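You operate a simulated robot arm through the tools that you are given. There is no shell and no other tool.

You run a simulated robot arm. Do the job below in one go: nothing can be reset, and whatever is moved stays where it is left.

## Task
Put things in order on the table top next to the stand. At the end: the cream filter is on the brown small carton (marked "HOOKS"); the purple filter stands where the yellow sign (marked "BASE") stood; the silver steel cup stands where the cream filter stood; the yellow sign stands where the silver steel cup stood; whatever was shut is shut again. Leave all else as you found it, and nothing knocked over.

The check looks at the end state, three seconds after you hand in, the way a careful person would. Anything else that was tipped, shoved, dropped, spilled or broken makes it a failure.

## Robot
A 6-joint arm with a two-finger parallel gripper, fixed in place. Base frame: the origin is at the foot of the arm, x ahead of it, y to its left, z up; the work surface is at about z = 0. Units: mm, rad, N and s.
With the tool pointing down near the work surface it reaches from about 160 to 420 mm from the base axis. Its first joint turns from -1.152 to 1.152 rad. Payload 1.57 kg.
The tool frame sits at the grasp point between the pads (the TCP): z along the fingers, y along the line on which they close. The tips reach 30 mm beyond it. Largest opening 80 mm; finger width 17, thickness 12; the body of the gripper, 40 by 82 mm, starts 80 mm behind the TCP.
Orientation is that of the tool frame in the base frame, as a unit quaternion [x, y, z, w]. With the fingers straight down and closing along the base's y, the tool's x points along the base's -x, its y along +y and its z along -z.

## Interface
- The arm moves only by the tool arm_command. Its argument "rows" is a list of rows, each a list of 3 entries, a list of its own where there are three numbers: the closure in counts, from 0 (fully open) to 255 (shut), then the shift along the tool's x, y, z in mm, then the turn, a rotation vector about the tool's x, y, z in rad. In form: [[gripper, [x, y, z], [wx, wy, wz]], ...]. A call has 1 to 20 rows; each row shifts and turns the commanded pose from where the row before left it, along the tool's axes as they then stand. A row lasts 0.2 s, in which the tool goes at most 50 mm and 0.15 rad; a call with a longer step from one row to the next is refused whole, and so is a gripper value outside its range. A pose out of reach is approached as far as the arm can. The call stops where the force on the tool passes 40 N (or 10 N more than at its start, if that is more) or the arm is blocked; 0.2 s more then pass. Each finger travels about 153 mm/s and halts on what it meets, pressing with about 41 N; the grip force reading is that of the motor and also rises with nothing between the fingers. The clock runs only during rows and for 0.2 s after the last one: add rows that do not move to give the fingers time. It gives the time, the measured TCP pose, the force on the tool (base axes), the opening and the grip force at its end, in the units of the frame above (readings bear some noise), with the torque about the TCP (base axes, N m) and any sound that the robot's microphone picked up.
- Cameras (640 x 400 px; columns grow to the right, rows downward): "scene" is fixed at [47.8, -329.6, 432]; the picture's right is [0.82, -0.57, 0.00], its down [-0.33, -0.47, -0.82] and it looks along [0.46, 0.67, -0.58] (base axes); focal length 275 px, centre (320, 200). "wrist" rides on the gripper at [72, -7, -122] in the tool frame; the picture's right is [0.09, 1.00, 0.00], its down [-0.84, 0.08, -0.54] and it looks along [-0.54, 0.05, 0.84] (tool axes); focal length 238 px, centre (320, 200). There is no depth. A picture from a camera that has moved, and an enlarged one, comes with that camera's place and axes in the base frame and with its lens. The place of the scene camera against the robot may be out by one fixed shift of up to 12 mm in any direction.
- camera(camera): a new picture of that camera. It takes no simulated time.
- close_up(camera, box): a new picture of the part [left, top, right, bottom] of that camera's present view, enlarged. It takes no simulated time.
- finish_job(): hands the job in; it is judged then, once.

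Places have to be worked out from the pictures, the camera data and where the tool is seen. Open the gripper and draw the arm clear of the work before you hand the job in, unless the task says otherwise.

The tools are called after "Call:" as name(argument=value, ...) on one line, values as JSON. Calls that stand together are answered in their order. arm_command: Moves the arm, as the interface text tells. Its arguments: {"type":"object","properties":{"rows":{"type":"array","items":{"type":"array"}}},"required":["rows"]} The other tools are called the same way: camera (camera) takes a picture; close_up (camera, box) takes an enlarged picture of a part of a camera's view; finish_job () hands the job in.

At the start:

```text
time: 0.0
tcp_pos: [278.6, 33.3, 234.3]
orientation: [0.0, 1.0, 0.0, 0.0]
ft_force: [-0.8, -0.6, 0.0]
ft_torque: [-0.02, -0.02, -0.01]
gripper_width: 80.1
grasp_force: 0.1
```

scene: 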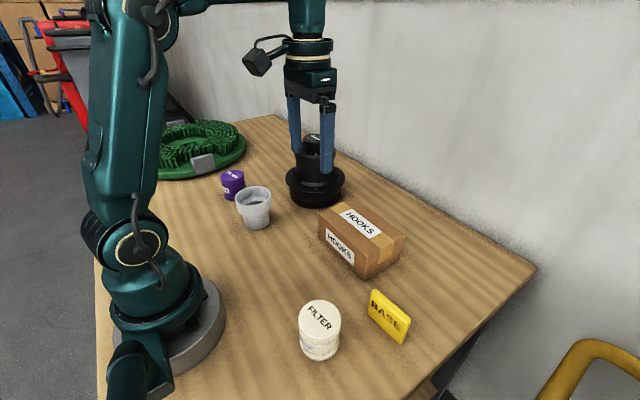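
wrist: 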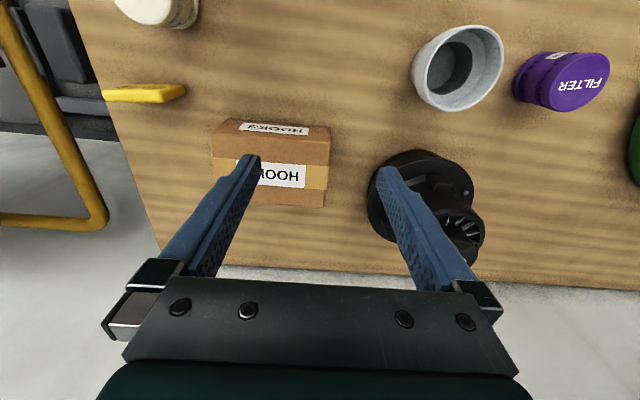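

I'll begin by looking more closely at the objects before moving anything.

Call:
close_up(camera="scene", box=[140, 110, 360, 250])

Call:
close_up(camera="scene", box=[270, 190, 490, 390])

Call:
close_up(camera="wrist", box=[340, 0, 640, 280])

Call:
close_up(camera="wrist", box=[60, 0, 360, 240])

```text
2.86 times, centred on (250, 180) of scene
camera zoom: at [47.8, -329.6, 432.0], right [0.82, -0.57, 0.0], down [-0.33, -0.47, -0.82], along [0.46, 0.67, -0.58], focal length 787 px, centre (520, 257)
```

zoom: 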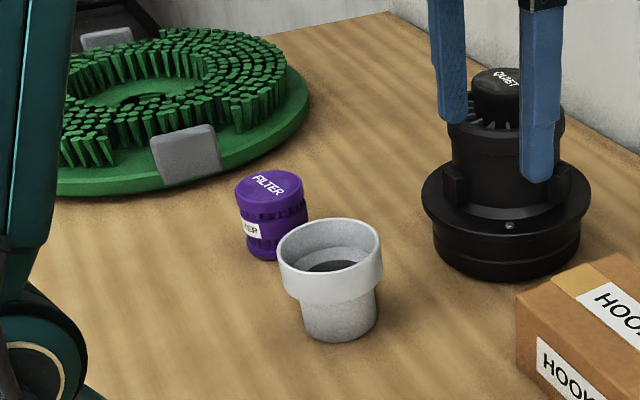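

```text
2.00 times, centred on (380, 290) of scene
camera zoom: at [47.8, -329.6, 432.0], right [0.82, -0.57, 0.0], down [-0.33, -0.47, -0.82], along [0.46, 0.67, -0.58], focal length 551 px, centre (200, 20)
```

zoom: 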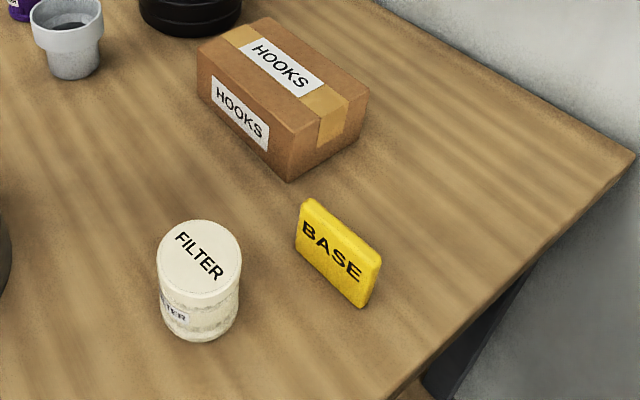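

```text
1.43 times, centred on (490, 140) of wrist
camera zoom: at [206.2, 26.2, 356.3], right [-0.09, 1.0, 0.0], down [0.84, 0.08, 0.54], along [0.54, 0.05, -0.84], focal length 340 px, centre (77, 286)
```

zoom: 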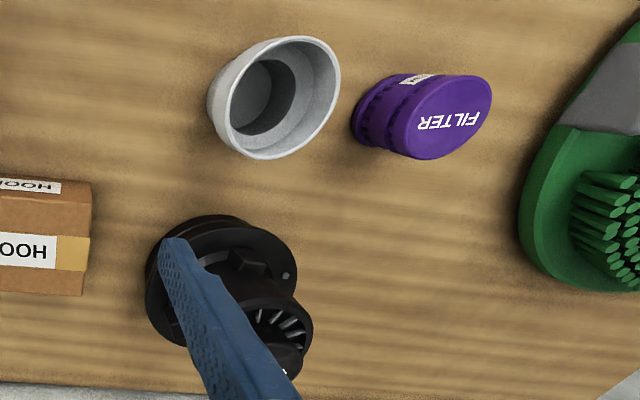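

```text
1.67 times, centred on (210, 120) of wrist
camera zoom: at [206.2, 26.2, 356.3], right [-0.09, 1.0, 0.0], down [0.84, 0.08, 0.54], along [0.54, 0.05, -0.84], focal length 397 px, centre (503, 333)
```

zoom: 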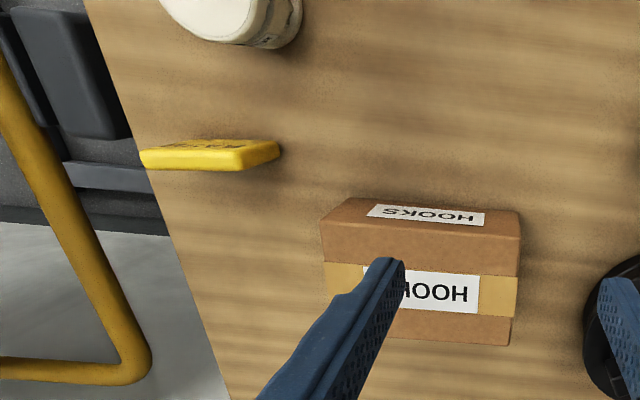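

The cream filter looks to be near (174, -143), the sign near (278, -185), the cup near (211, 180) and the purple filter near (210, 325). The cup's rim may be wider than 80 mm. I'll hover over the cream filter first and measure it with the wrist camera.

Call:
arm_command(rows=[[0, [17.4, -29.4, 5.7], [0, 0, 0]], [0, [17.4, -29.4, 5.7], [0, 0, 0]], [0, [17.4, -29.4, 5.7], [0, 0, 0]], [0, [17.4, -29.4, 5.7], [0, 0, 0]], [0, [17.4, -29.4, 5.7], [0, 0, 0]], [0, [17.4, -29.4, 5.7], [0, 0, 0]], [0, [0, 0, 0], [0, 0, 0]]])

Call:
camera(camera="wrist")

Call:
camera(camera="scene")

```text
time: 1.6
tcp_pos: [174.9, -143.4, 200.5]
orientation: [0.0, 1.0, 0.001, 0.001]
ft_force: [0.3, -0.5, -0.2]
ft_torque: [-0.03, 0.0, 0.03]
gripper_width: 80.3
grasp_force: 0.0
```

```text
taken
camera wrist: at [102.7, -150.7, 322.2], right [-0.09, 1.0, 0.0], down [0.84, 0.08, 0.54], along [0.54, 0.05, -0.84], focal length 238 px, centre (320, 200)
```

wrist: 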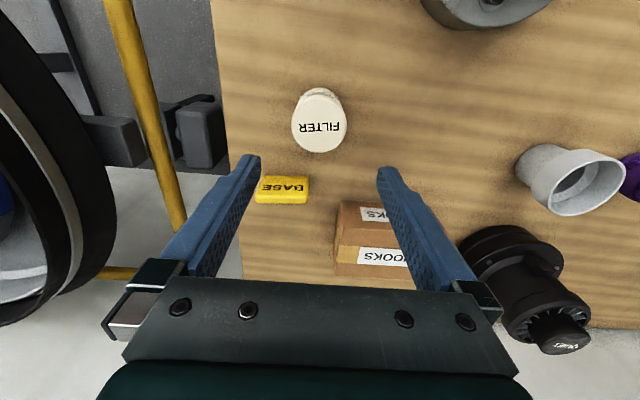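

```text
taken
```

scene: 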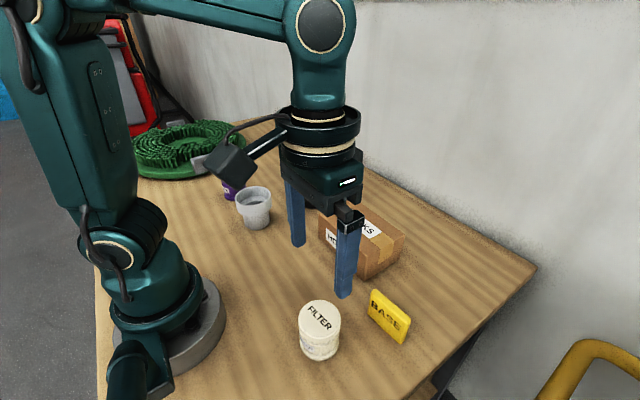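

The gripper is over the cream filter and clear of everything. I'll take close-ups from both cameras to work out positions and check the scene camera's offset.

Call:
close_up(camera="wrist", box=[230, 70, 410, 180])

Call:
close_up(camera="wrist", box=[240, 160, 440, 285])

Call:
close_up(camera="wrist", box=[440, 110, 640, 235])

Call:
close_up(camera="scene", box=[260, 160, 420, 260])

Call:
close_up(camera="scene", box=[280, 260, 440, 360])

```text
3.56 times, centred on (320, 125) of wrist
camera zoom: at [102.7, -150.7, 322.2], right [-0.09, 1.0, 0.0], down [0.84, 0.08, 0.54], along [0.54, 0.05, -0.84], focal length 848 px, centre (320, 467)
```

zoom: 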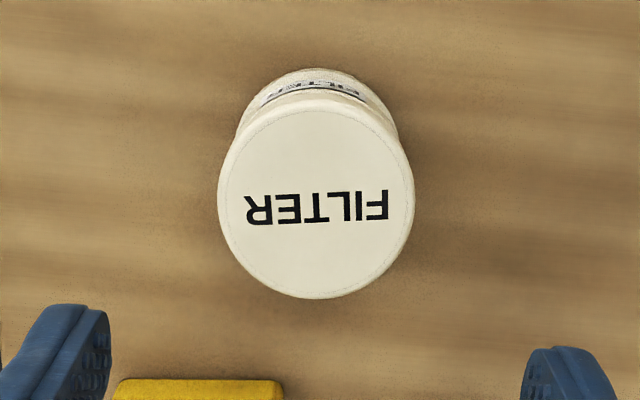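

```text
3.20 times, centred on (340, 222) of wrist
camera zoom: at [102.7, -150.7, 322.2], right [-0.09, 1.0, 0.0], down [0.84, 0.08, 0.54], along [0.54, 0.05, -0.84], focal length 763 px, centre (256, 128)
```

zoom: 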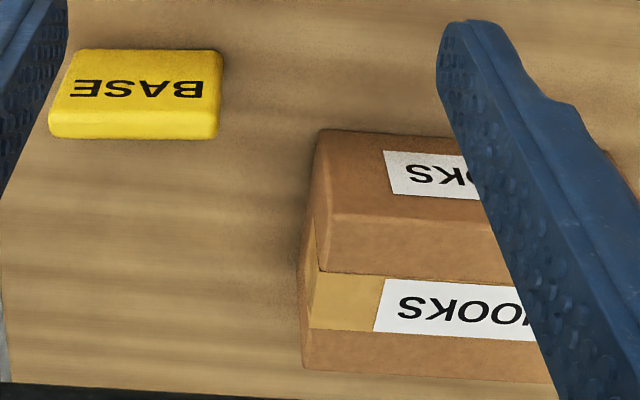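

```text
3.20 times, centred on (540, 172) of wrist
camera zoom: at [102.7, -150.7, 322.2], right [-0.09, 1.0, 0.0], down [0.84, 0.08, 0.54], along [0.54, 0.05, -0.84], focal length 763 px, centre (-384, 288)
```

zoom: 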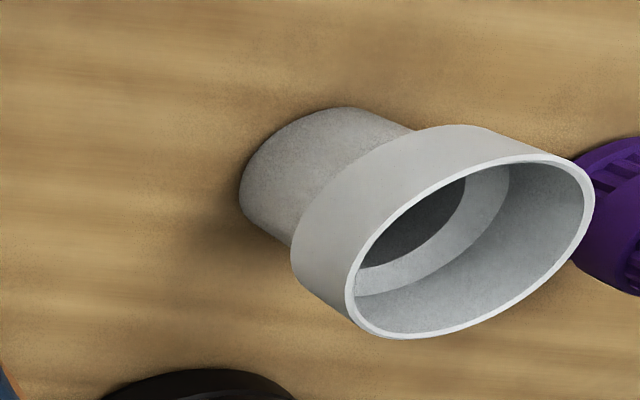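

```text
4.00 times, centred on (340, 210) of scene
camera zoom: at [47.8, -329.7, 432.0], right [0.82, -0.57, 0.0], down [-0.33, -0.47, -0.82], along [0.46, 0.67, -0.58], focal length 1102 px, centre (240, 160)
```

zoom: 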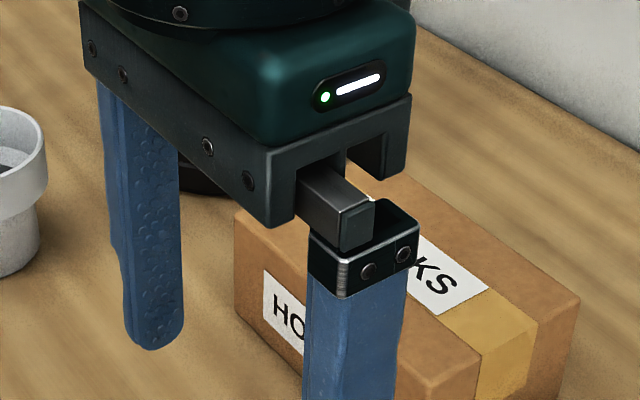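

```text
4.00 times, centred on (360, 310) of scene
camera zoom: at [47.8, -329.7, 432.0], right [0.82, -0.57, 0.0], down [-0.33, -0.47, -0.82], along [0.46, 0.67, -0.58], focal length 1102 px, centre (160, -240)
```

zoom: 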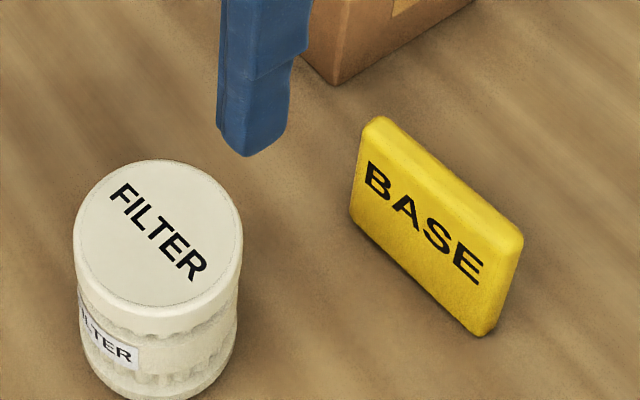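

Estimates so far:

| Object | Centre (mm) | Size (mm) |
|---|---|---|
| Cream filter | (174, -145) | about 60 across |
| Sign | (277, -186) | about 70 wide, 54 tall, 13 thick, turned about 5° |
| Carton top | (353, -28) | height about 66 |
| Cup | (212, 177) | height about 78 |

I'll hover over the cup next to measure its rim.

Call:
arm_command(rows=[[0, [-4.6, 40, -2.5], [0, 0, 0]], [0, [-4.6, 40, -2.5], [0, 0, 0]], [0, [-4.6, 40, -2.5], [0, 0, 0]], [0, [-4.6, 40, -2.5], [0, 0, 0]], [0, [-4.6, 40, -2.5], [0, 0, 0]], [0, [-4.6, 40, -2.5], [0, 0, 0]], [0, [-4.6, 40, -2.5], [0, 0, 0]], [0, [-4.6, 40, -2.5], [0, 0, 0]], [0, [0, 0, 0], [0, 0, 0]]])

Call:
camera(camera="wrist")

Call:
close_up(camera="wrist", box=[230, 50, 410, 180])

Call:
close_up(camera="scene", box=[290, 190, 420, 290])

Call:
close_up(camera="scene", box=[280, 280, 420, 370])

```text
time: 3.6
tcp_pos: [210.0, 177.3, 217.4]
orientation: [0.0, 1.0, 0.0, 0.0]
ft_force: [0.2, -0.5, -0.1]
ft_torque: [0.02, 0.01, 0.02]
gripper_width: 80.0
grasp_force: 0.1
```

```text
taken
camera wrist: at [138.4, 170.4, 341.0], right [-0.09, 1.0, 0.0], down [0.84, 0.08, 0.54], along [0.54, 0.05, -0.84], focal length 238 px, centre (320, 200)
```

wrist: 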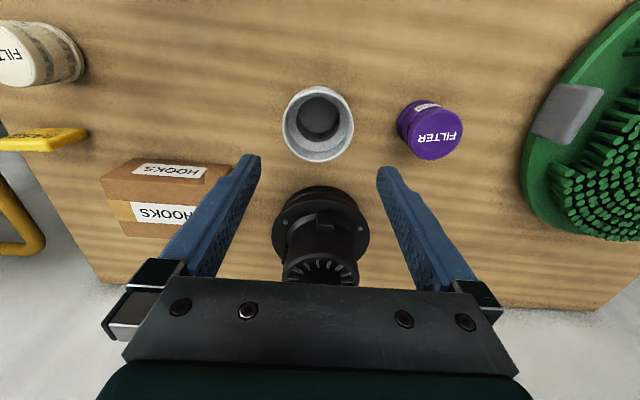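

```text
3.08 times, centred on (320, 115) of wrist
camera zoom: at [138.4, 170.4, 341.0], right [-0.09, 1.0, 0.0], down [0.84, 0.08, 0.54], along [0.54, 0.05, -0.84], focal length 733 px, centre (320, 462)
```

zoom: 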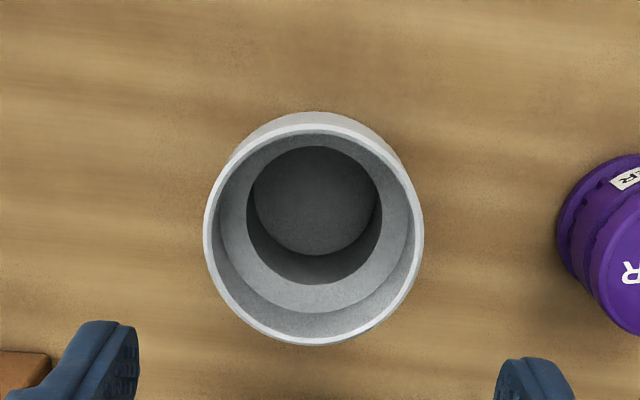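

```text
4.00 times, centred on (355, 240) of scene
camera zoom: at [47.8, -329.6, 432.0], right [0.82, -0.57, 0.0], down [-0.33, -0.47, -0.82], along [0.46, 0.67, -0.58], focal length 1102 px, centre (180, 40)
```

zoom: 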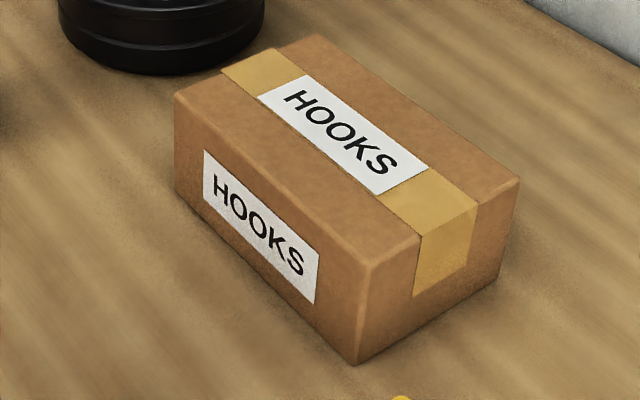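

```text
4.44 times, centred on (350, 325) of scene
camera zoom: at [47.8, -329.6, 432.0], right [0.82, -0.57, 0.0], down [-0.33, -0.47, -0.82], along [0.46, 0.67, -0.58], focal length 1224 px, centre (187, -356)
```

zoom: 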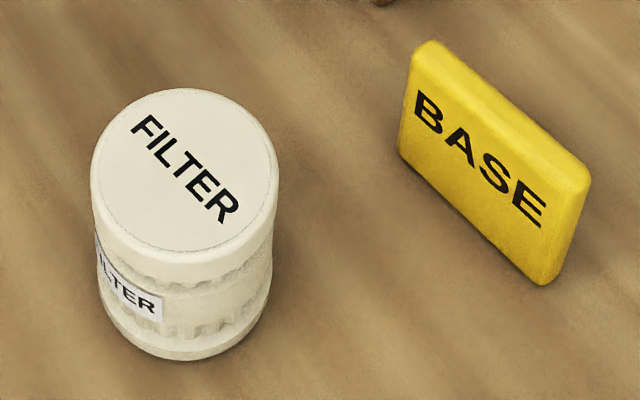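

The cup is empty. Its rim is about 78 mm across, centred near (211, 175) and 81 mm high, so I'll pinch one wall instead of straddling it. The carton spans x 301–397 and y -102 to 45, with its top at about 67, and the purple filter is near (214, 316). I'll go back above the cream filter and check alignment before descending.

Call:
arm_command(rows=[[0, [4.6, -40.35, 7.2], [0, 0, 0]], [0, [4.6, -40.35, 7.2], [0, 0, 0]], [0, [4.6, -40.35, 7.2], [0, 0, 0]], [0, [4.6, -40.35, 7.2], [0, 0, 0]], [0, [4.6, -40.35, 7.2], [0, 0, 0]], [0, [4.6, -40.35, 7.2], [0, 0, 0]], [0, [4.6, -40.35, 7.2], [0, 0, 0]], [0, [4.6, -40.35, 7.2], [0, 0, 0]], [0, [0, 0, 10], [0, 0, 0]], [0, [0, 0, 0], [0, 0, 0]]])

Call:
camera(camera="wrist")

Call:
camera(camera="scene")

```text
time: 5.8
tcp_pos: [172.4, -147.2, 152.6]
orientation: [-0.001, 1.0, 0.0, 0.0]
ft_force: [-0.2, -0.3, -0.1]
ft_torque: [-0.02, -0.02, 0.0]
gripper_width: 80.0
grasp_force: 0.2
```

```text
taken
camera wrist: at [101.6, -153.6, 274.4], right [-0.09, 1.0, 0.0], down [0.84, 0.08, 0.54], along [0.54, 0.05, -0.84], focal length 238 px, centre (320, 200)
```

wrist: 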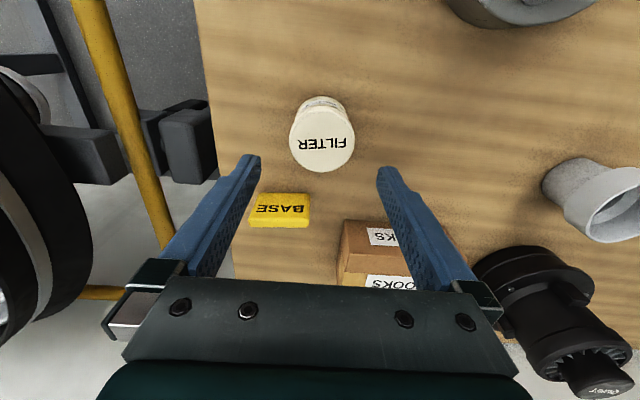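

```text
taken
```

scene: 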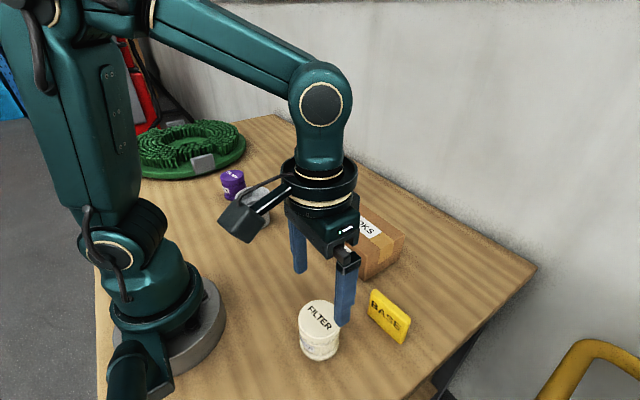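

The filter sits within about 2–3 mm of the tool axis, with roughly 10 mm of room on each side. I'll nudge to centre and descend around it to about z = 38.

Call:
arm_command(rows=[[0, [2, 1.5, 20], [0, 0, 0]], [0, [0, 0, 22], [0, 0, 0]], [0, [0, 0, 22], [0, 0, 0]], [0, [0, 0, 22], [0, 0, 0]], [0, [0, 0, 18], [0, 0, 0]], [0, [0, 0, 10], [0, 0, 0]], [0, [0, 0, 0], [0, 0, 0]]])

Call:
camera(camera="wrist")

Call:
close_up(camera="scene", box=[230, 220, 430, 370])

```text
time: 7.4
tcp_pos: [171.0, -145.4, 37.5]
orientation: [-0.001, 1.0, 0.001, 0.0]
ft_force: [-0.2, -0.3, 0.6]
ft_torque: [0.02, 0.02, 0.0]
gripper_width: 79.8
grasp_force: 0.0
```

```text
taken
camera wrist: at [100.4, -152.2, 160.5], right [-0.09, 1.0, 0.0], down [0.84, 0.08, 0.54], along [0.54, 0.05, -0.84], focal length 238 px, centre (320, 200)
```

wrist: 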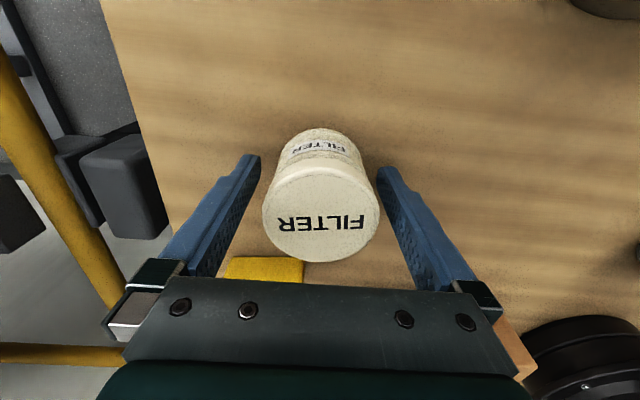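

```text
2.67 times, centred on (330, 295) of scene
camera zoom: at [47.8, -329.7, 432.0], right [0.82, -0.57, 0.0], down [-0.33, -0.47, -0.82], along [0.46, 0.67, -0.58], focal length 734 px, centre (293, -53)
```

zoom: 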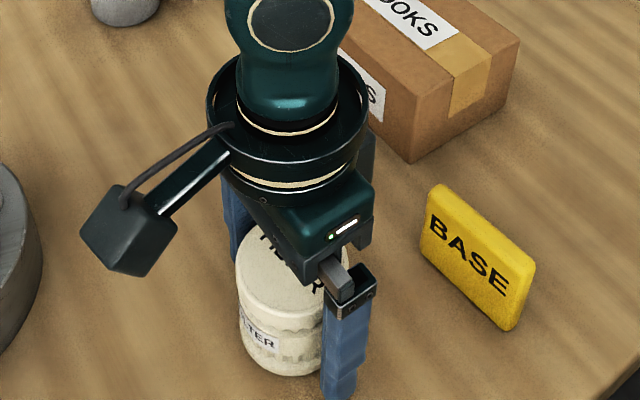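

The fingers straddle the filter evenly and the force reading is near zero. I'll close on it.

Call:
arm_command(rows=[[255, [0, 0, 0], [0, 0, 0]], [255, [0, 0, 0], [0, 0, 0]], [255, [0, 0, 0], [0, 0, 0]]])

Call:
camera(camera="wrist")

```text
time: 8.2
tcp_pos: [172.2, -145.7, 38.9]
orientation: [0.0, 1.0, 0.0, 0.0]
ft_force: [0.1, 0.0, 1.2]
ft_torque: [0.01, 0.05, 0.03]
gripper_width: 57.7
grasp_force: 41.2
```

```text
taken
camera wrist: at [100.5, -152.3, 160.8], right [-0.09, 1.0, 0.0], down [0.84, 0.08, 0.54], along [0.54, 0.05, -0.84], focal length 238 px, centre (320, 200)
```

wrist: 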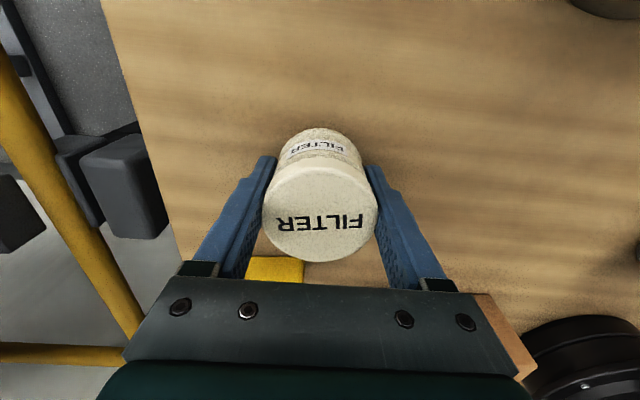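

It's held at 57.7 mm with 41 N. I'll lift straight up, then carry it to above the carton's centre at about (350, -28).

Call:
arm_command(rows=[[255, [0, 0, -8], [0, 0, 0]], [255, [0, 0, -22], [0, 0, 0]], [255, [0, 0, -25], [0, 0, 0]], [255, [0, 0, -25], [0, 0, 0]], [255, [0, 0, -25], [0, 0, 0]], [255, [0, 0, -5], [0, 0, 0]], [255, [-14.8, 9.7, 0], [0, 0, 0]], [255, [-29.6, 19.4, 0], [0, 0, 0]], [255, [-29.6, 19.4, 0], [0, 0, 0]], [255, [-29.6, 19.4, 0], [0, 0, 0]], [255, [-29.6, 19.4, 0], [0, 0, 0]], [255, [-29.6, 19.4, 0], [0, 0, 0]], [255, [-14.8, 9.7, 0], [0, 0, 0]], [255, [0, 0, 0], [0, 0, 0]]])

Call:
camera(camera="wrist")

Call:
camera(camera="scene")

```text
time: 11.2
tcp_pos: [349.1, -27.9, 146.9]
orientation: [0.001, 1.0, 0.0, 0.001]
ft_force: [0.2, -0.4, 0.3]
ft_torque: [0.03, -0.01, -0.01]
gripper_width: 57.7
grasp_force: 41.2
```

```text
taken
camera wrist: at [277.2, -35.2, 270.2], right [-0.09, 1.0, 0.0], down [0.84, 0.08, 0.54], along [0.54, 0.05, -0.84], focal length 238 px, centre (320, 200)
```

wrist: 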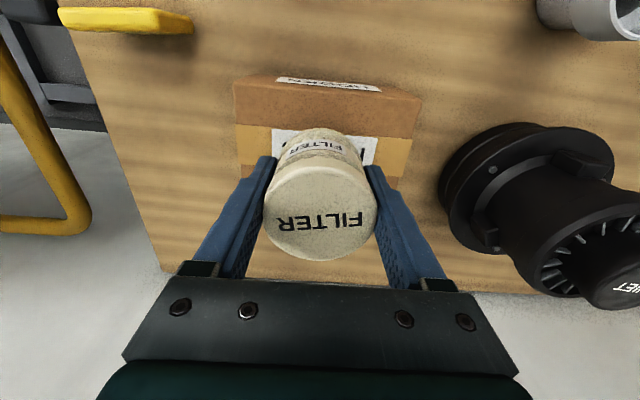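

```text
taken
```

scene: 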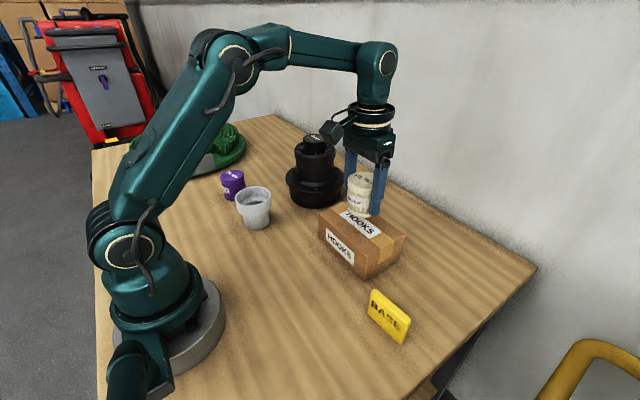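

The filter is over the carton's centre in both views, with the carton's top at about 67. I'll lower it quickly to just above contact, then feel for the surface in small steps.

Call:
arm_command(rows=[[255, [0, 0, 10], [0, 0, 0]], [255, [0, 0, 12], [0, 0, 0]], [255, [0, 0, 10], [0, 0, 0]], [255, [0, 0, 6], [0, 0, 0]], [255, [0, 0, 0], [0, 0, 0]]])

Call:
close_up(camera="scene", box=[300, 150, 430, 290])

```text
time: 12.4
tcp_pos: [350.0, -27.9, 110.8]
orientation: [0.0, 1.0, 0.0, 0.0]
ft_force: [0.6, 0.0, -0.9]
ft_torque: [0.0, 0.02, -0.03]
gripper_width: 57.7
grasp_force: 41.0
```

```text
2.86 times, centred on (365, 220) of scene
camera zoom: at [47.8, -329.6, 432.0], right [0.82, -0.57, 0.0], down [-0.33, -0.47, -0.82], along [0.46, 0.67, -0.58], focal length 787 px, centre (191, 143)
```

zoom: 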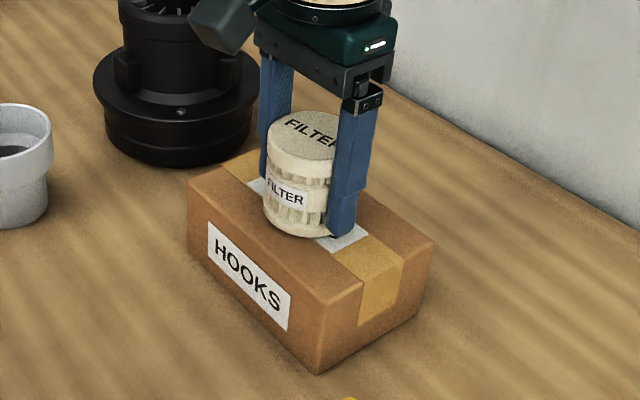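

No contact yet, since the force is near zero at z = 110.8. I'll step down in small increments and watch the vertical force.

Call:
arm_command(rows=[[255, [0, 0, 1.5], [0, 0, 0]], [255, [0, 0, 1.5], [0, 0, 0]], [255, [0, 0, 0], [0, 0, 0]]])

```text
time: 13.2
tcp_pos: [351.1, -29.0, 109.0]
orientation: [0.001, 1.0, 0.0, 0.003]
ft_force: [-4.5, 0.9, 29.6]
ft_torque: [0.01, 0.07, -0.22]
gripper_width: 57.8
grasp_force: 41.1
```

Contact came at about z = 109 with 30 N, so the carton's top is at about 70. I'll ease up about 1.3 mm to remove the preload, then open.

Call:
arm_command(rows=[[255, [0, 0, -1.3], [0, 0, 0]], [255, [0, 0, 0], [0, 0, 0]]])

```text
time: 13.8
tcp_pos: [350.2, -29.5, 108.8]
orientation: [-0.002, 1.0, 0.0, 0.001]
ft_force: [6.3, -1.6, 14.7]
ft_torque: [-0.05, -0.34, -0.02]
gripper_width: 57.4
grasp_force: 41.2
```

There's still about 15 N of preload. I'll raise another 0.6 mm and re-read before opening.

Call:
arm_command(rows=[[255, [0, 0, -0.6], [0, 0, 0]], [255, [0, 0, 0], [0, 0, 0]]])

```text
time: 14.4
tcp_pos: [348.9, -28.6, 108.6]
orientation: [-0.001, 1.0, 0.0, -0.001]
ft_force: [3.2, 0.3, 5.6]
ft_torque: [-0.01, -0.23, 0.0]
gripper_width: 57.5
grasp_force: 40.5
```

The preload is down to about 5 N. I'll open fully and then rise straight up.

Call:
arm_command(rows=[[0, [0, 0, 0], [0, 0, 0]], [0, [0, 0, 0], [0, 0, 0]], [0, [0, 0, 0], [0, 0, 0]], [0, [0, 0, -10], [0, 0, 0]], [0, [0, 0, -25], [0, 0, 0]], [0, [0, 0, -30], [0, 0, 0]], [0, [0, 0, -30], [0, 0, 0]], [0, [0, 0, 0], [0, 0, 0]]])

Call:
camera(camera="wrist")

Call:
close_up(camera="scene", box=[280, 140, 440, 290])

```text
time: 16.2
tcp_pos: [348.4, -29.8, 205.3]
orientation: [0.0, 1.0, 0.0, -0.001]
ft_force: [0.3, 0.1, 0.3]
ft_torque: [0.03, 0.0, -0.03]
gripper_width: 80.1
grasp_force: 0.1
```

```text
taken
camera wrist: at [278.0, -35.8, 326.8], right [-0.09, 1.0, 0.0], down [0.84, 0.08, 0.54], along [0.54, 0.05, -0.84], focal length 238 px, centre (320, 200)
```

wrist: 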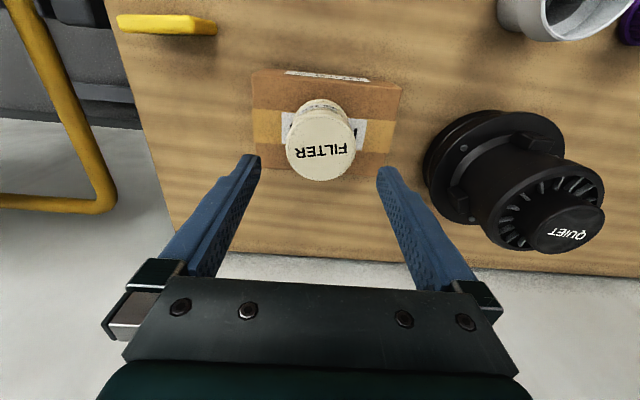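

```text
2.67 times, centred on (360, 215) of scene
camera zoom: at [47.8, -329.6, 432.0], right [0.82, -0.57, 0.0], down [-0.33, -0.47, -0.82], along [0.46, 0.67, -0.58], focal length 734 px, centre (213, 160)
```

zoom: 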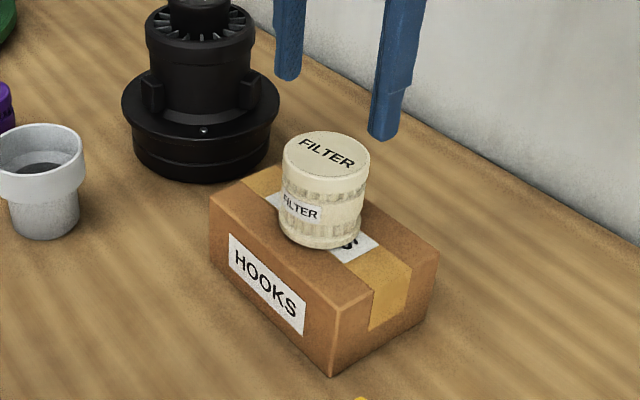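

The cream filter is standing on the carton. Next is the cup: I'll pinch its -y wall with one finger inside, so I'm moving to about (211, 137) and narrowing the fingers to about 30 mm.

Call:
arm_command(rows=[[0, [11.6, 13.8, 0], [0, 0, 0]], [0, [23.1, 27.5, 7.4], [0, 0, 0]], [0, [23.1, 27.5, 7.4], [0, 0, 0]], [0, [23.1, 27.5, 7.4], [0, 0, 0]], [0, [23.1, 27.5, 7.4], [0, 0, 0]], [80, [23.1, 27.5, 7.4], [0, 0, 0]], [159, [11.7, 13.7, 7.4], [0, 0, 0]], [159, [0, 0, 0], [0, 0, 0]], [159, [0, 0, 0], [0, 0, 0]]])

Call:
camera(camera="wrist")

Call:
close_up(camera="wrist", box=[260, 80, 460, 205])

Call:
close_up(camera="scene", box=[200, 100, 340, 240])

```text
time: 18.2
tcp_pos: [210.3, 136.7, 158.2]
orientation: [0.0, 1.0, 0.0, 0.0]
ft_force: [0.0, 0.3, -0.2]
ft_torque: [0.0, 0.0, -0.01]
gripper_width: 30.0
grasp_force: 0.2
```

```text
taken
camera wrist: at [138.4, 130.1, 282.1], right [-0.09, 1.0, 0.0], down [0.84, 0.08, 0.54], along [0.54, 0.05, -0.84], focal length 238 px, centre (320, 200)
```

wrist: 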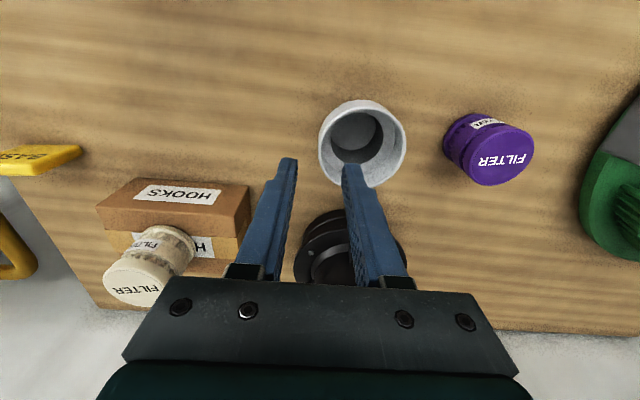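

```text
3.20 times, centred on (360, 142) of wrist
camera zoom: at [138.4, 130.1, 282.1], right [-0.09, 1.0, 0.0], down [0.84, 0.08, 0.54], along [0.54, 0.05, -0.84], focal length 763 px, centre (192, 384)
```

zoom: 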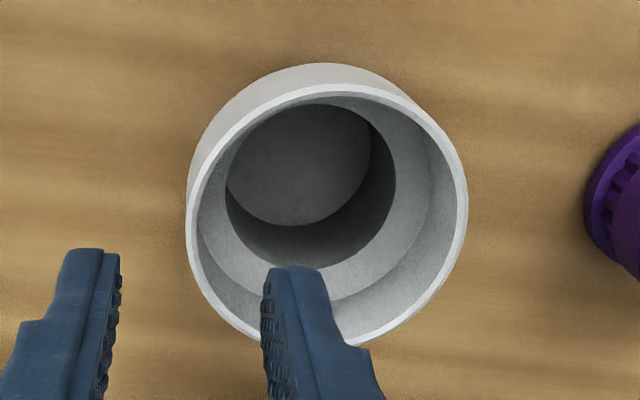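

```text
2.86 times, centred on (270, 170) of scene
camera zoom: at [47.8, -329.6, 432.0], right [0.82, -0.57, 0.0], down [-0.33, -0.47, -0.82], along [0.46, 0.67, -0.58], focal length 787 px, centre (463, 286)
```

zoom: 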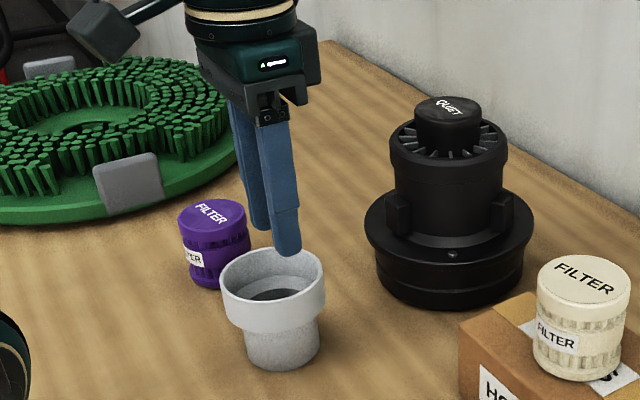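

The rim measures about (210.5, 174.5) with its near wall at about y = 137, which lines up with the finger gap. One finger will go inside and one outside. I'll descend partway and check.

Call:
arm_command(rows=[[159, [0, 0, 15], [0, 0, 0]], [159, [0, 0, 15], [0, 0, 0]], [159, [0, 0, 12], [0, 0, 0]], [159, [0, 0, 8], [0, 0, 0]], [159, [0, 0, 0], [0, 0, 0]]])

Call:
camera(camera="wrist")

Call:
close_up(camera="scene", box=[200, 130, 320, 240])

```text
time: 19.4
tcp_pos: [209.5, 136.0, 109.5]
orientation: [-0.001, 1.0, 0.0, 0.0]
ft_force: [-0.4, 0.2, 0.3]
ft_torque: [0.02, -0.01, 0.0]
gripper_width: 30.3
grasp_force: 0.1
```

```text
taken
camera wrist: at [138.3, 129.4, 231.8], right [-0.09, 1.0, 0.0], down [0.84, 0.08, 0.54], along [0.54, 0.05, -0.84], focal length 238 px, centre (320, 200)
```

wrist: 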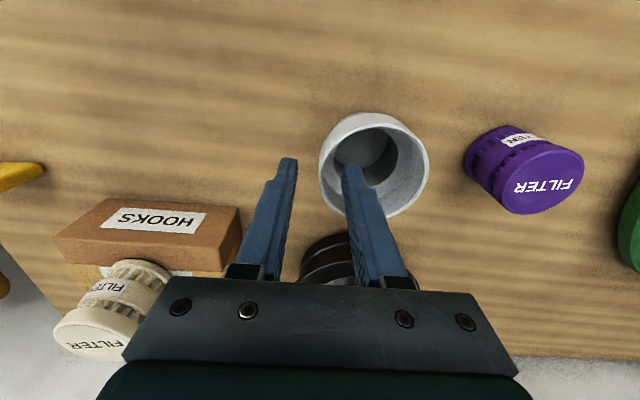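

```text
3.64 times, centred on (260, 185) of scene
camera zoom: at [47.8, -329.6, 432.0], right [0.82, -0.57, 0.0], down [-0.33, -0.47, -0.82], along [0.46, 0.67, -0.58], focal length 1001 px, centre (538, 254)
```

zoom: 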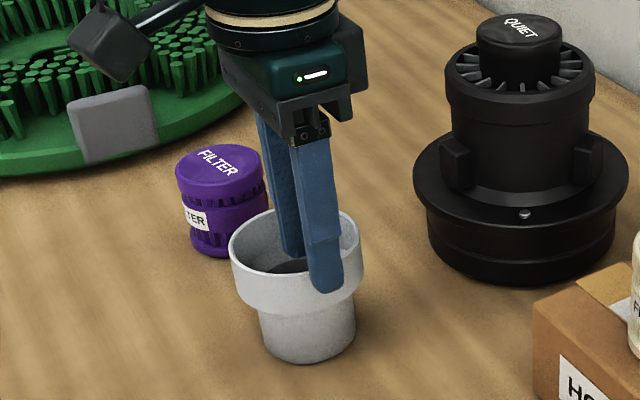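

One finger is inside the wall and one outside, with no contact. I'll go down another 18 mm so the tips sit at about z = 62, above the inner ledge, then close gently.

Call:
arm_command(rows=[[159, [0, 0, 8], [0, 0, 0]], [159, [0, 0, 6], [0, 0, 0]], [159, [0, 0, 4], [0, 0, 0]], [159, [0, 0, 0], [0, 0, 0]]])

Call:
camera(camera="wrist")

```text
time: 20.4
tcp_pos: [211.0, 135.7, 91.8]
orientation: [-0.001, 1.0, 0.0, 0.0]
ft_force: [0.5, 0.0, 0.1]
ft_torque: [0.01, 0.03, 0.02]
gripper_width: 29.9
grasp_force: 0.1
```

```text
taken
camera wrist: at [138.8, 129.3, 214.0], right [-0.09, 1.0, 0.0], down [0.84, 0.08, 0.54], along [0.54, 0.05, -0.84], focal length 238 px, centre (320, 200)
```

wrist: 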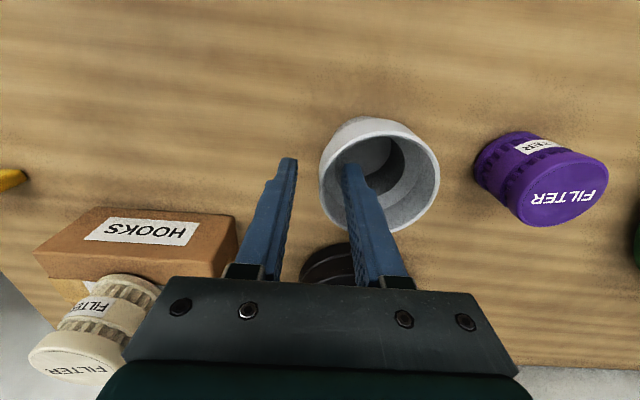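

The wall lies midway between the fingers. I'll close in stages to avoid jolting the cup.

Call:
arm_command(rows=[[190, [0, 0, 0], [0, 0, 0]], [215, [0, 0, 0], [0, 0, 0]], [232, [0, 0, 0], [0, 0, 0]], [240, [0, 0, 0], [0, 0, 0]], [247, [0, 0, 0], [0, 0, 0]], [255, [0, 0, 0], [0, 0, 0]], [255, [0, 0, 0], [0, 0, 0]]])

Call:
camera(camera="wrist")

Call:
close_up(camera="scene", box=[200, 130, 320, 240])

```text
time: 22.0
tcp_pos: [210.7, 136.5, 91.4]
orientation: [-0.001, 1.0, 0.0, 0.0]
ft_force: [0.1, 0.7, 0.8]
ft_torque: [0.02, 0.04, 0.03]
gripper_width: 1.9
grasp_force: 22.5
```

```text
taken
camera wrist: at [138.8, 129.3, 214.1], right [-0.09, 1.0, 0.0], down [0.84, 0.08, 0.54], along [0.54, 0.05, -0.84], focal length 238 px, centre (320, 200)
```

wrist: 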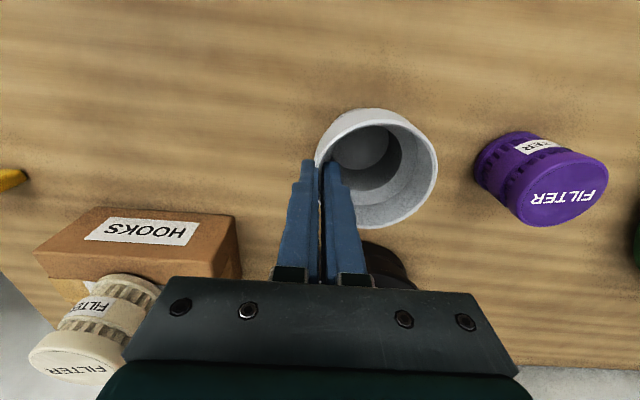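

```text
3.64 times, centred on (260, 185) of scene
camera zoom: at [47.8, -329.6, 432.0], right [0.82, -0.57, 0.0], down [-0.33, -0.47, -0.82], along [0.46, 0.67, -0.58], focal length 1001 px, centre (538, 254)
```

zoom: 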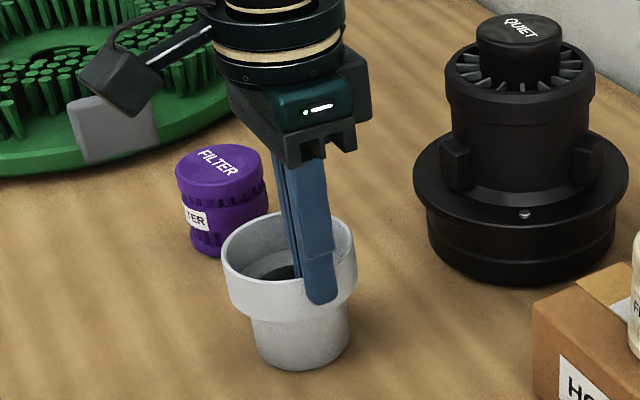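

The opening reads 1.9 mm at 22 N and the cup seems to have shifted 3–4 mm. I'll let it settle and re-read, then look closely.

Call:
arm_command(rows=[[255, [0, 0, 0], [0, 0, 0]], [255, [0, 0, 0], [0, 0, 0]]])

Call:
close_up(camera="wrist", box=[250, 90, 450, 240])

Call:
close_up(camera="scene", box=[225, 160, 285, 235])

```text
time: 22.6
tcp_pos: [211.2, 136.0, 91.5]
orientation: [-0.001, 1.0, 0.0, 0.0]
ft_force: [-1.2, 0.8, -0.4]
ft_torque: [0.0, 0.03, -0.04]
gripper_width: 1.8
grasp_force: 23.2
```

```text
2.67 times, centred on (350, 165) of wrist
camera zoom: at [138.8, 129.3, 214.1], right [-0.09, 1.0, 0.0], down [0.84, 0.08, 0.54], along [0.54, 0.05, -0.84], focal length 636 px, centre (240, 293)
```

zoom: 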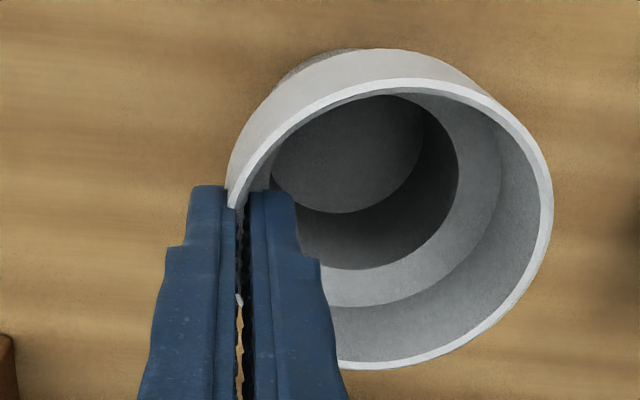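

```text
5.33 times, centred on (255, 198) of scene
camera zoom: at [47.8, -329.6, 432.0], right [0.82, -0.57, 0.0], down [-0.33, -0.47, -0.82], along [0.46, 0.67, -0.58], focal length 1469 px, centre (667, 213)
```

zoom: 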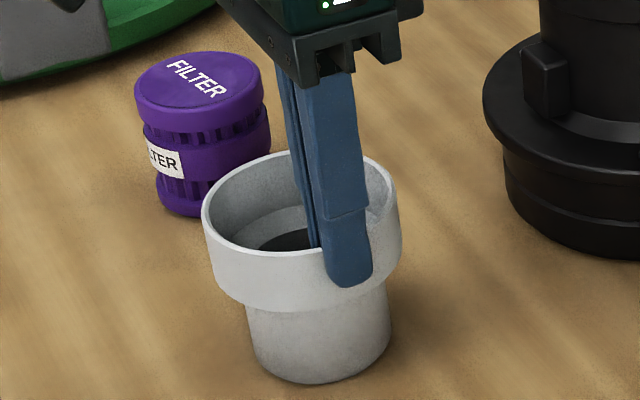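

The cup wall is between the pads, and the opening is about the wall thickness. I'll try a 6 mm test lift and check that the cup stays upright.

Call:
arm_command(rows=[[255, [0, 0, -2], [0, 0, 0]], [255, [0, 0, -2], [0, 0, 0]], [255, [0, 0, -2], [0, 0, 0]], [255, [0, 0, 0], [0, 0, 0]]])

Call:
close_up(camera="wrist", box=[250, 90, 450, 240])

Call:
close_up(camera="scene", box=[225, 160, 285, 235])

```text
time: 23.6
tcp_pos: [210.9, 136.6, 97.5]
orientation: [-0.001, 1.0, 0.0, 0.0]
ft_force: [0.4, -0.5, -1.0]
ft_torque: [0.01, -0.01, 0.0]
gripper_width: 1.8
grasp_force: 23.5
```

```text
2.67 times, centred on (350, 165) of wrist
camera zoom: at [138.5, 129.7, 220.6], right [-0.09, 1.0, 0.0], down [0.84, 0.08, 0.54], along [0.54, 0.05, -0.84], focal length 636 px, centre (240, 293)
```

zoom: 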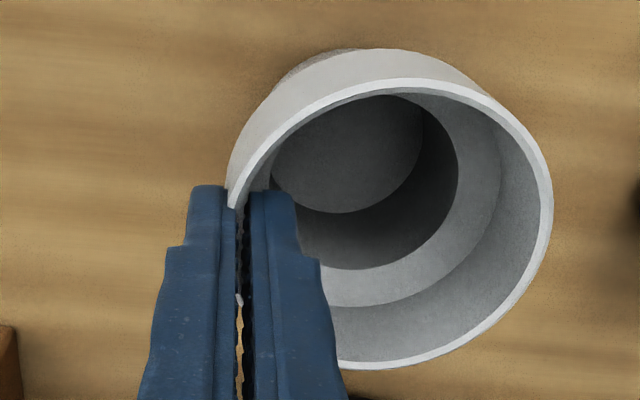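

```text
5.33 times, centred on (255, 198) of scene
camera zoom: at [47.8, -329.6, 432.0], right [0.82, -0.57, 0.0], down [-0.33, -0.47, -0.82], along [0.46, 0.67, -0.58], focal length 1469 px, centre (667, 213)
```

zoom: 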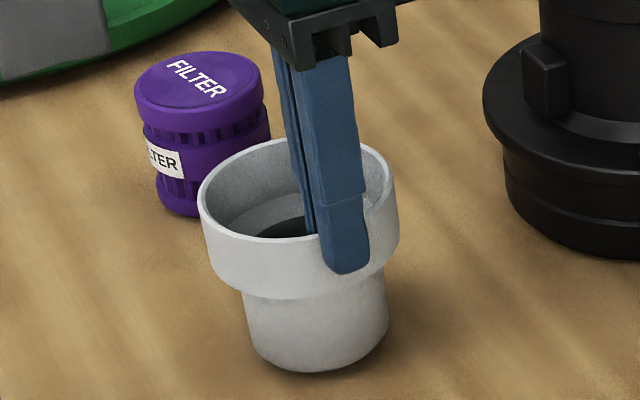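

The lift is clean, with the cup upright and no slip relative to the fingers. I'll lift to about z = 153, carry it gently across, and stop above where the cream filter stood.

Call:
arm_command(rows=[[255, [0, 0, -10], [0, 0, 0]], [255, [0, 0, -20], [0, 0, 0]], [255, [0, 0, -18], [0, 0, 0]], [255, [0, 0, -7], [0, 0, 0]], [255, [1.3, -12, 0], [0, 0, 0]], [255, [2.6, -25, 0], [0, 0, 0]], [255, [3.7, -34.4, 0], [0, 0, 0]], [255, [3.7, -34.4, 0], [0, 0, 0]], [255, [3.7, -34.4, 0], [0, 0, 0]], [255, [3.7, -34.4, 0], [0, 0, 0]], [255, [3.7, -34.4, 0], [0, 0, 0]], [255, [3.7, -34.4, 0], [0, 0, 0]], [255, [3.7, -34.4, 0], [0, 0, 0]], [255, [2.6, -25, 0], [0, 0, 0]], [255, [1.6, -15.6, 0], [0, 0, 0]], [255, [0, 0, 0], [0, 0, 0]]])

Call:
camera(camera="wrist")

Call:
camera(camera="scene")

```text
time: 27.0
tcp_pos: [178.1, -182.5, 152.9]
orientation: [-0.001, 1.0, -0.001, 0.0]
ft_force: [0.3, 0.2, -0.5]
ft_torque: [-0.01, -0.02, -0.01]
gripper_width: 1.7
grasp_force: 23.6
```

```text
taken
camera wrist: at [105.5, -189.1, 275.0], right [-0.09, 1.0, 0.0], down [0.84, 0.08, 0.54], along [0.54, 0.05, -0.84], focal length 238 px, centre (320, 200)
```

wrist: 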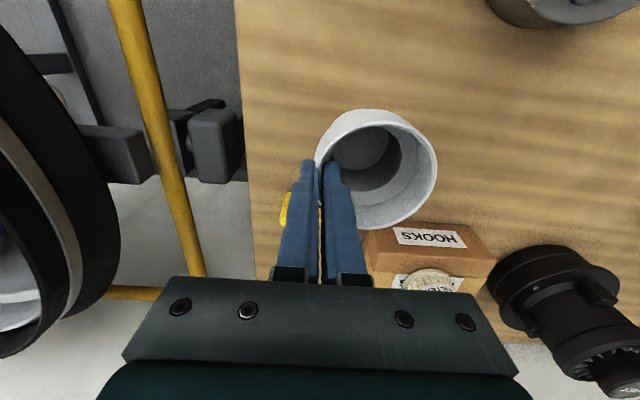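

```text
taken
```

scene: 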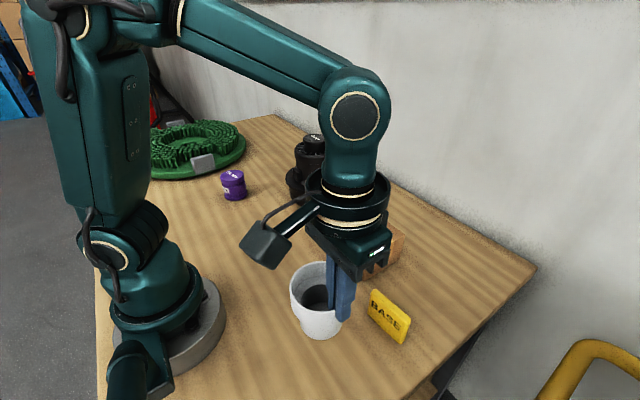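

The cup is still held the same way and is over the target. I'll lower it to a few millimetres above the table.

Call:
arm_command(rows=[[255, [0, 0, 8], [0, 0, 0]], [255, [0, 0, 14], [0, 0, 0]], [255, [0, 0, 14], [0, 0, 0]], [255, [0, 0, 12], [0, 0, 0]], [255, [0, 0, 7], [0, 0, 0]], [255, [0, 0, 3], [0, 0, 0]], [255, [0, 0, 0], [0, 0, 0]]])

Call:
close_up(camera="scene", box=[250, 230, 430, 370])

Call:
camera(camera="wrist")

```text
time: 28.6
tcp_pos: [176.8, -182.1, 94.2]
orientation: [-0.001, 1.0, 0.0, 0.0]
ft_force: [-0.2, 0.0, 0.0]
ft_torque: [-0.05, 0.01, 0.0]
gripper_width: 1.8
grasp_force: 23.3
```

```text
2.86 times, centred on (340, 300) of scene
camera zoom: at [47.8, -329.7, 432.0], right [0.82, -0.57, 0.0], down [-0.33, -0.47, -0.82], along [0.46, 0.67, -0.58], focal length 787 px, centre (263, -86)
```

zoom: 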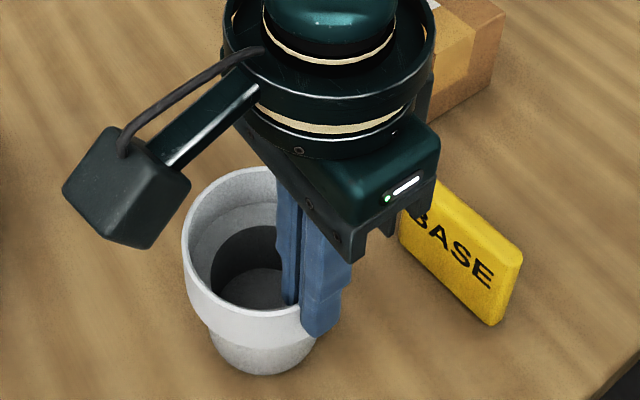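

```text
taken
camera wrist: at [104.6, -188.7, 216.9], right [-0.09, 1.0, 0.0], down [0.84, 0.08, 0.54], along [0.54, 0.05, -0.84], focal length 238 px, centre (320, 200)
```

wrist: 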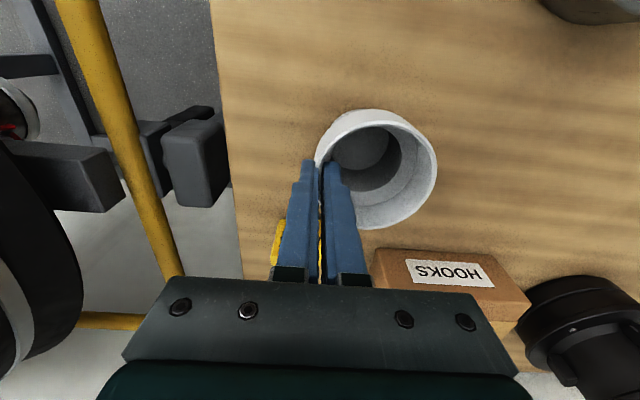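

Comparing the base's image position with the cream filter's earlier one, the cup is within about 3 mm of the target. I'll shift +2 mm in y and lower the last few millimetres while watching the force.

Call:
arm_command(rows=[[255, [0, 2, 0], [0, 0, 0]], [255, [0, 0, 1], [0, 0, 0]], [255, [0, 0, 1], [0, 0, 0]], [255, [0, 0, 0], [0, 0, 0]]])

```text
time: 29.6
tcp_pos: [176.9, -179.7, 90.7]
orientation: [-0.001, 1.0, -0.001, 0.0]
ft_force: [-1.3, 0.4, -1.5]
ft_torque: [-0.01, 0.01, 0.01]
gripper_width: 1.6
grasp_force: 23.9
```

There's no contact force yet. I'll continue down in 0.7 mm steps.

Call:
arm_command(rows=[[255, [0, 0, 0.7], [0, 0, 0]], [255, [0, 0, 0.7], [0, 0, 0]], [255, [0, 0, 0], [0, 0, 0]]])

```text
time: 30.4
tcp_pos: [176.6, -180.3, 91.3]
orientation: [-0.001, 1.0, -0.001, 0.001]
ft_force: [-0.8, -0.8, 12.0]
ft_torque: [0.06, 0.13, 0.04]
gripper_width: 1.8
grasp_force: 23.6
```

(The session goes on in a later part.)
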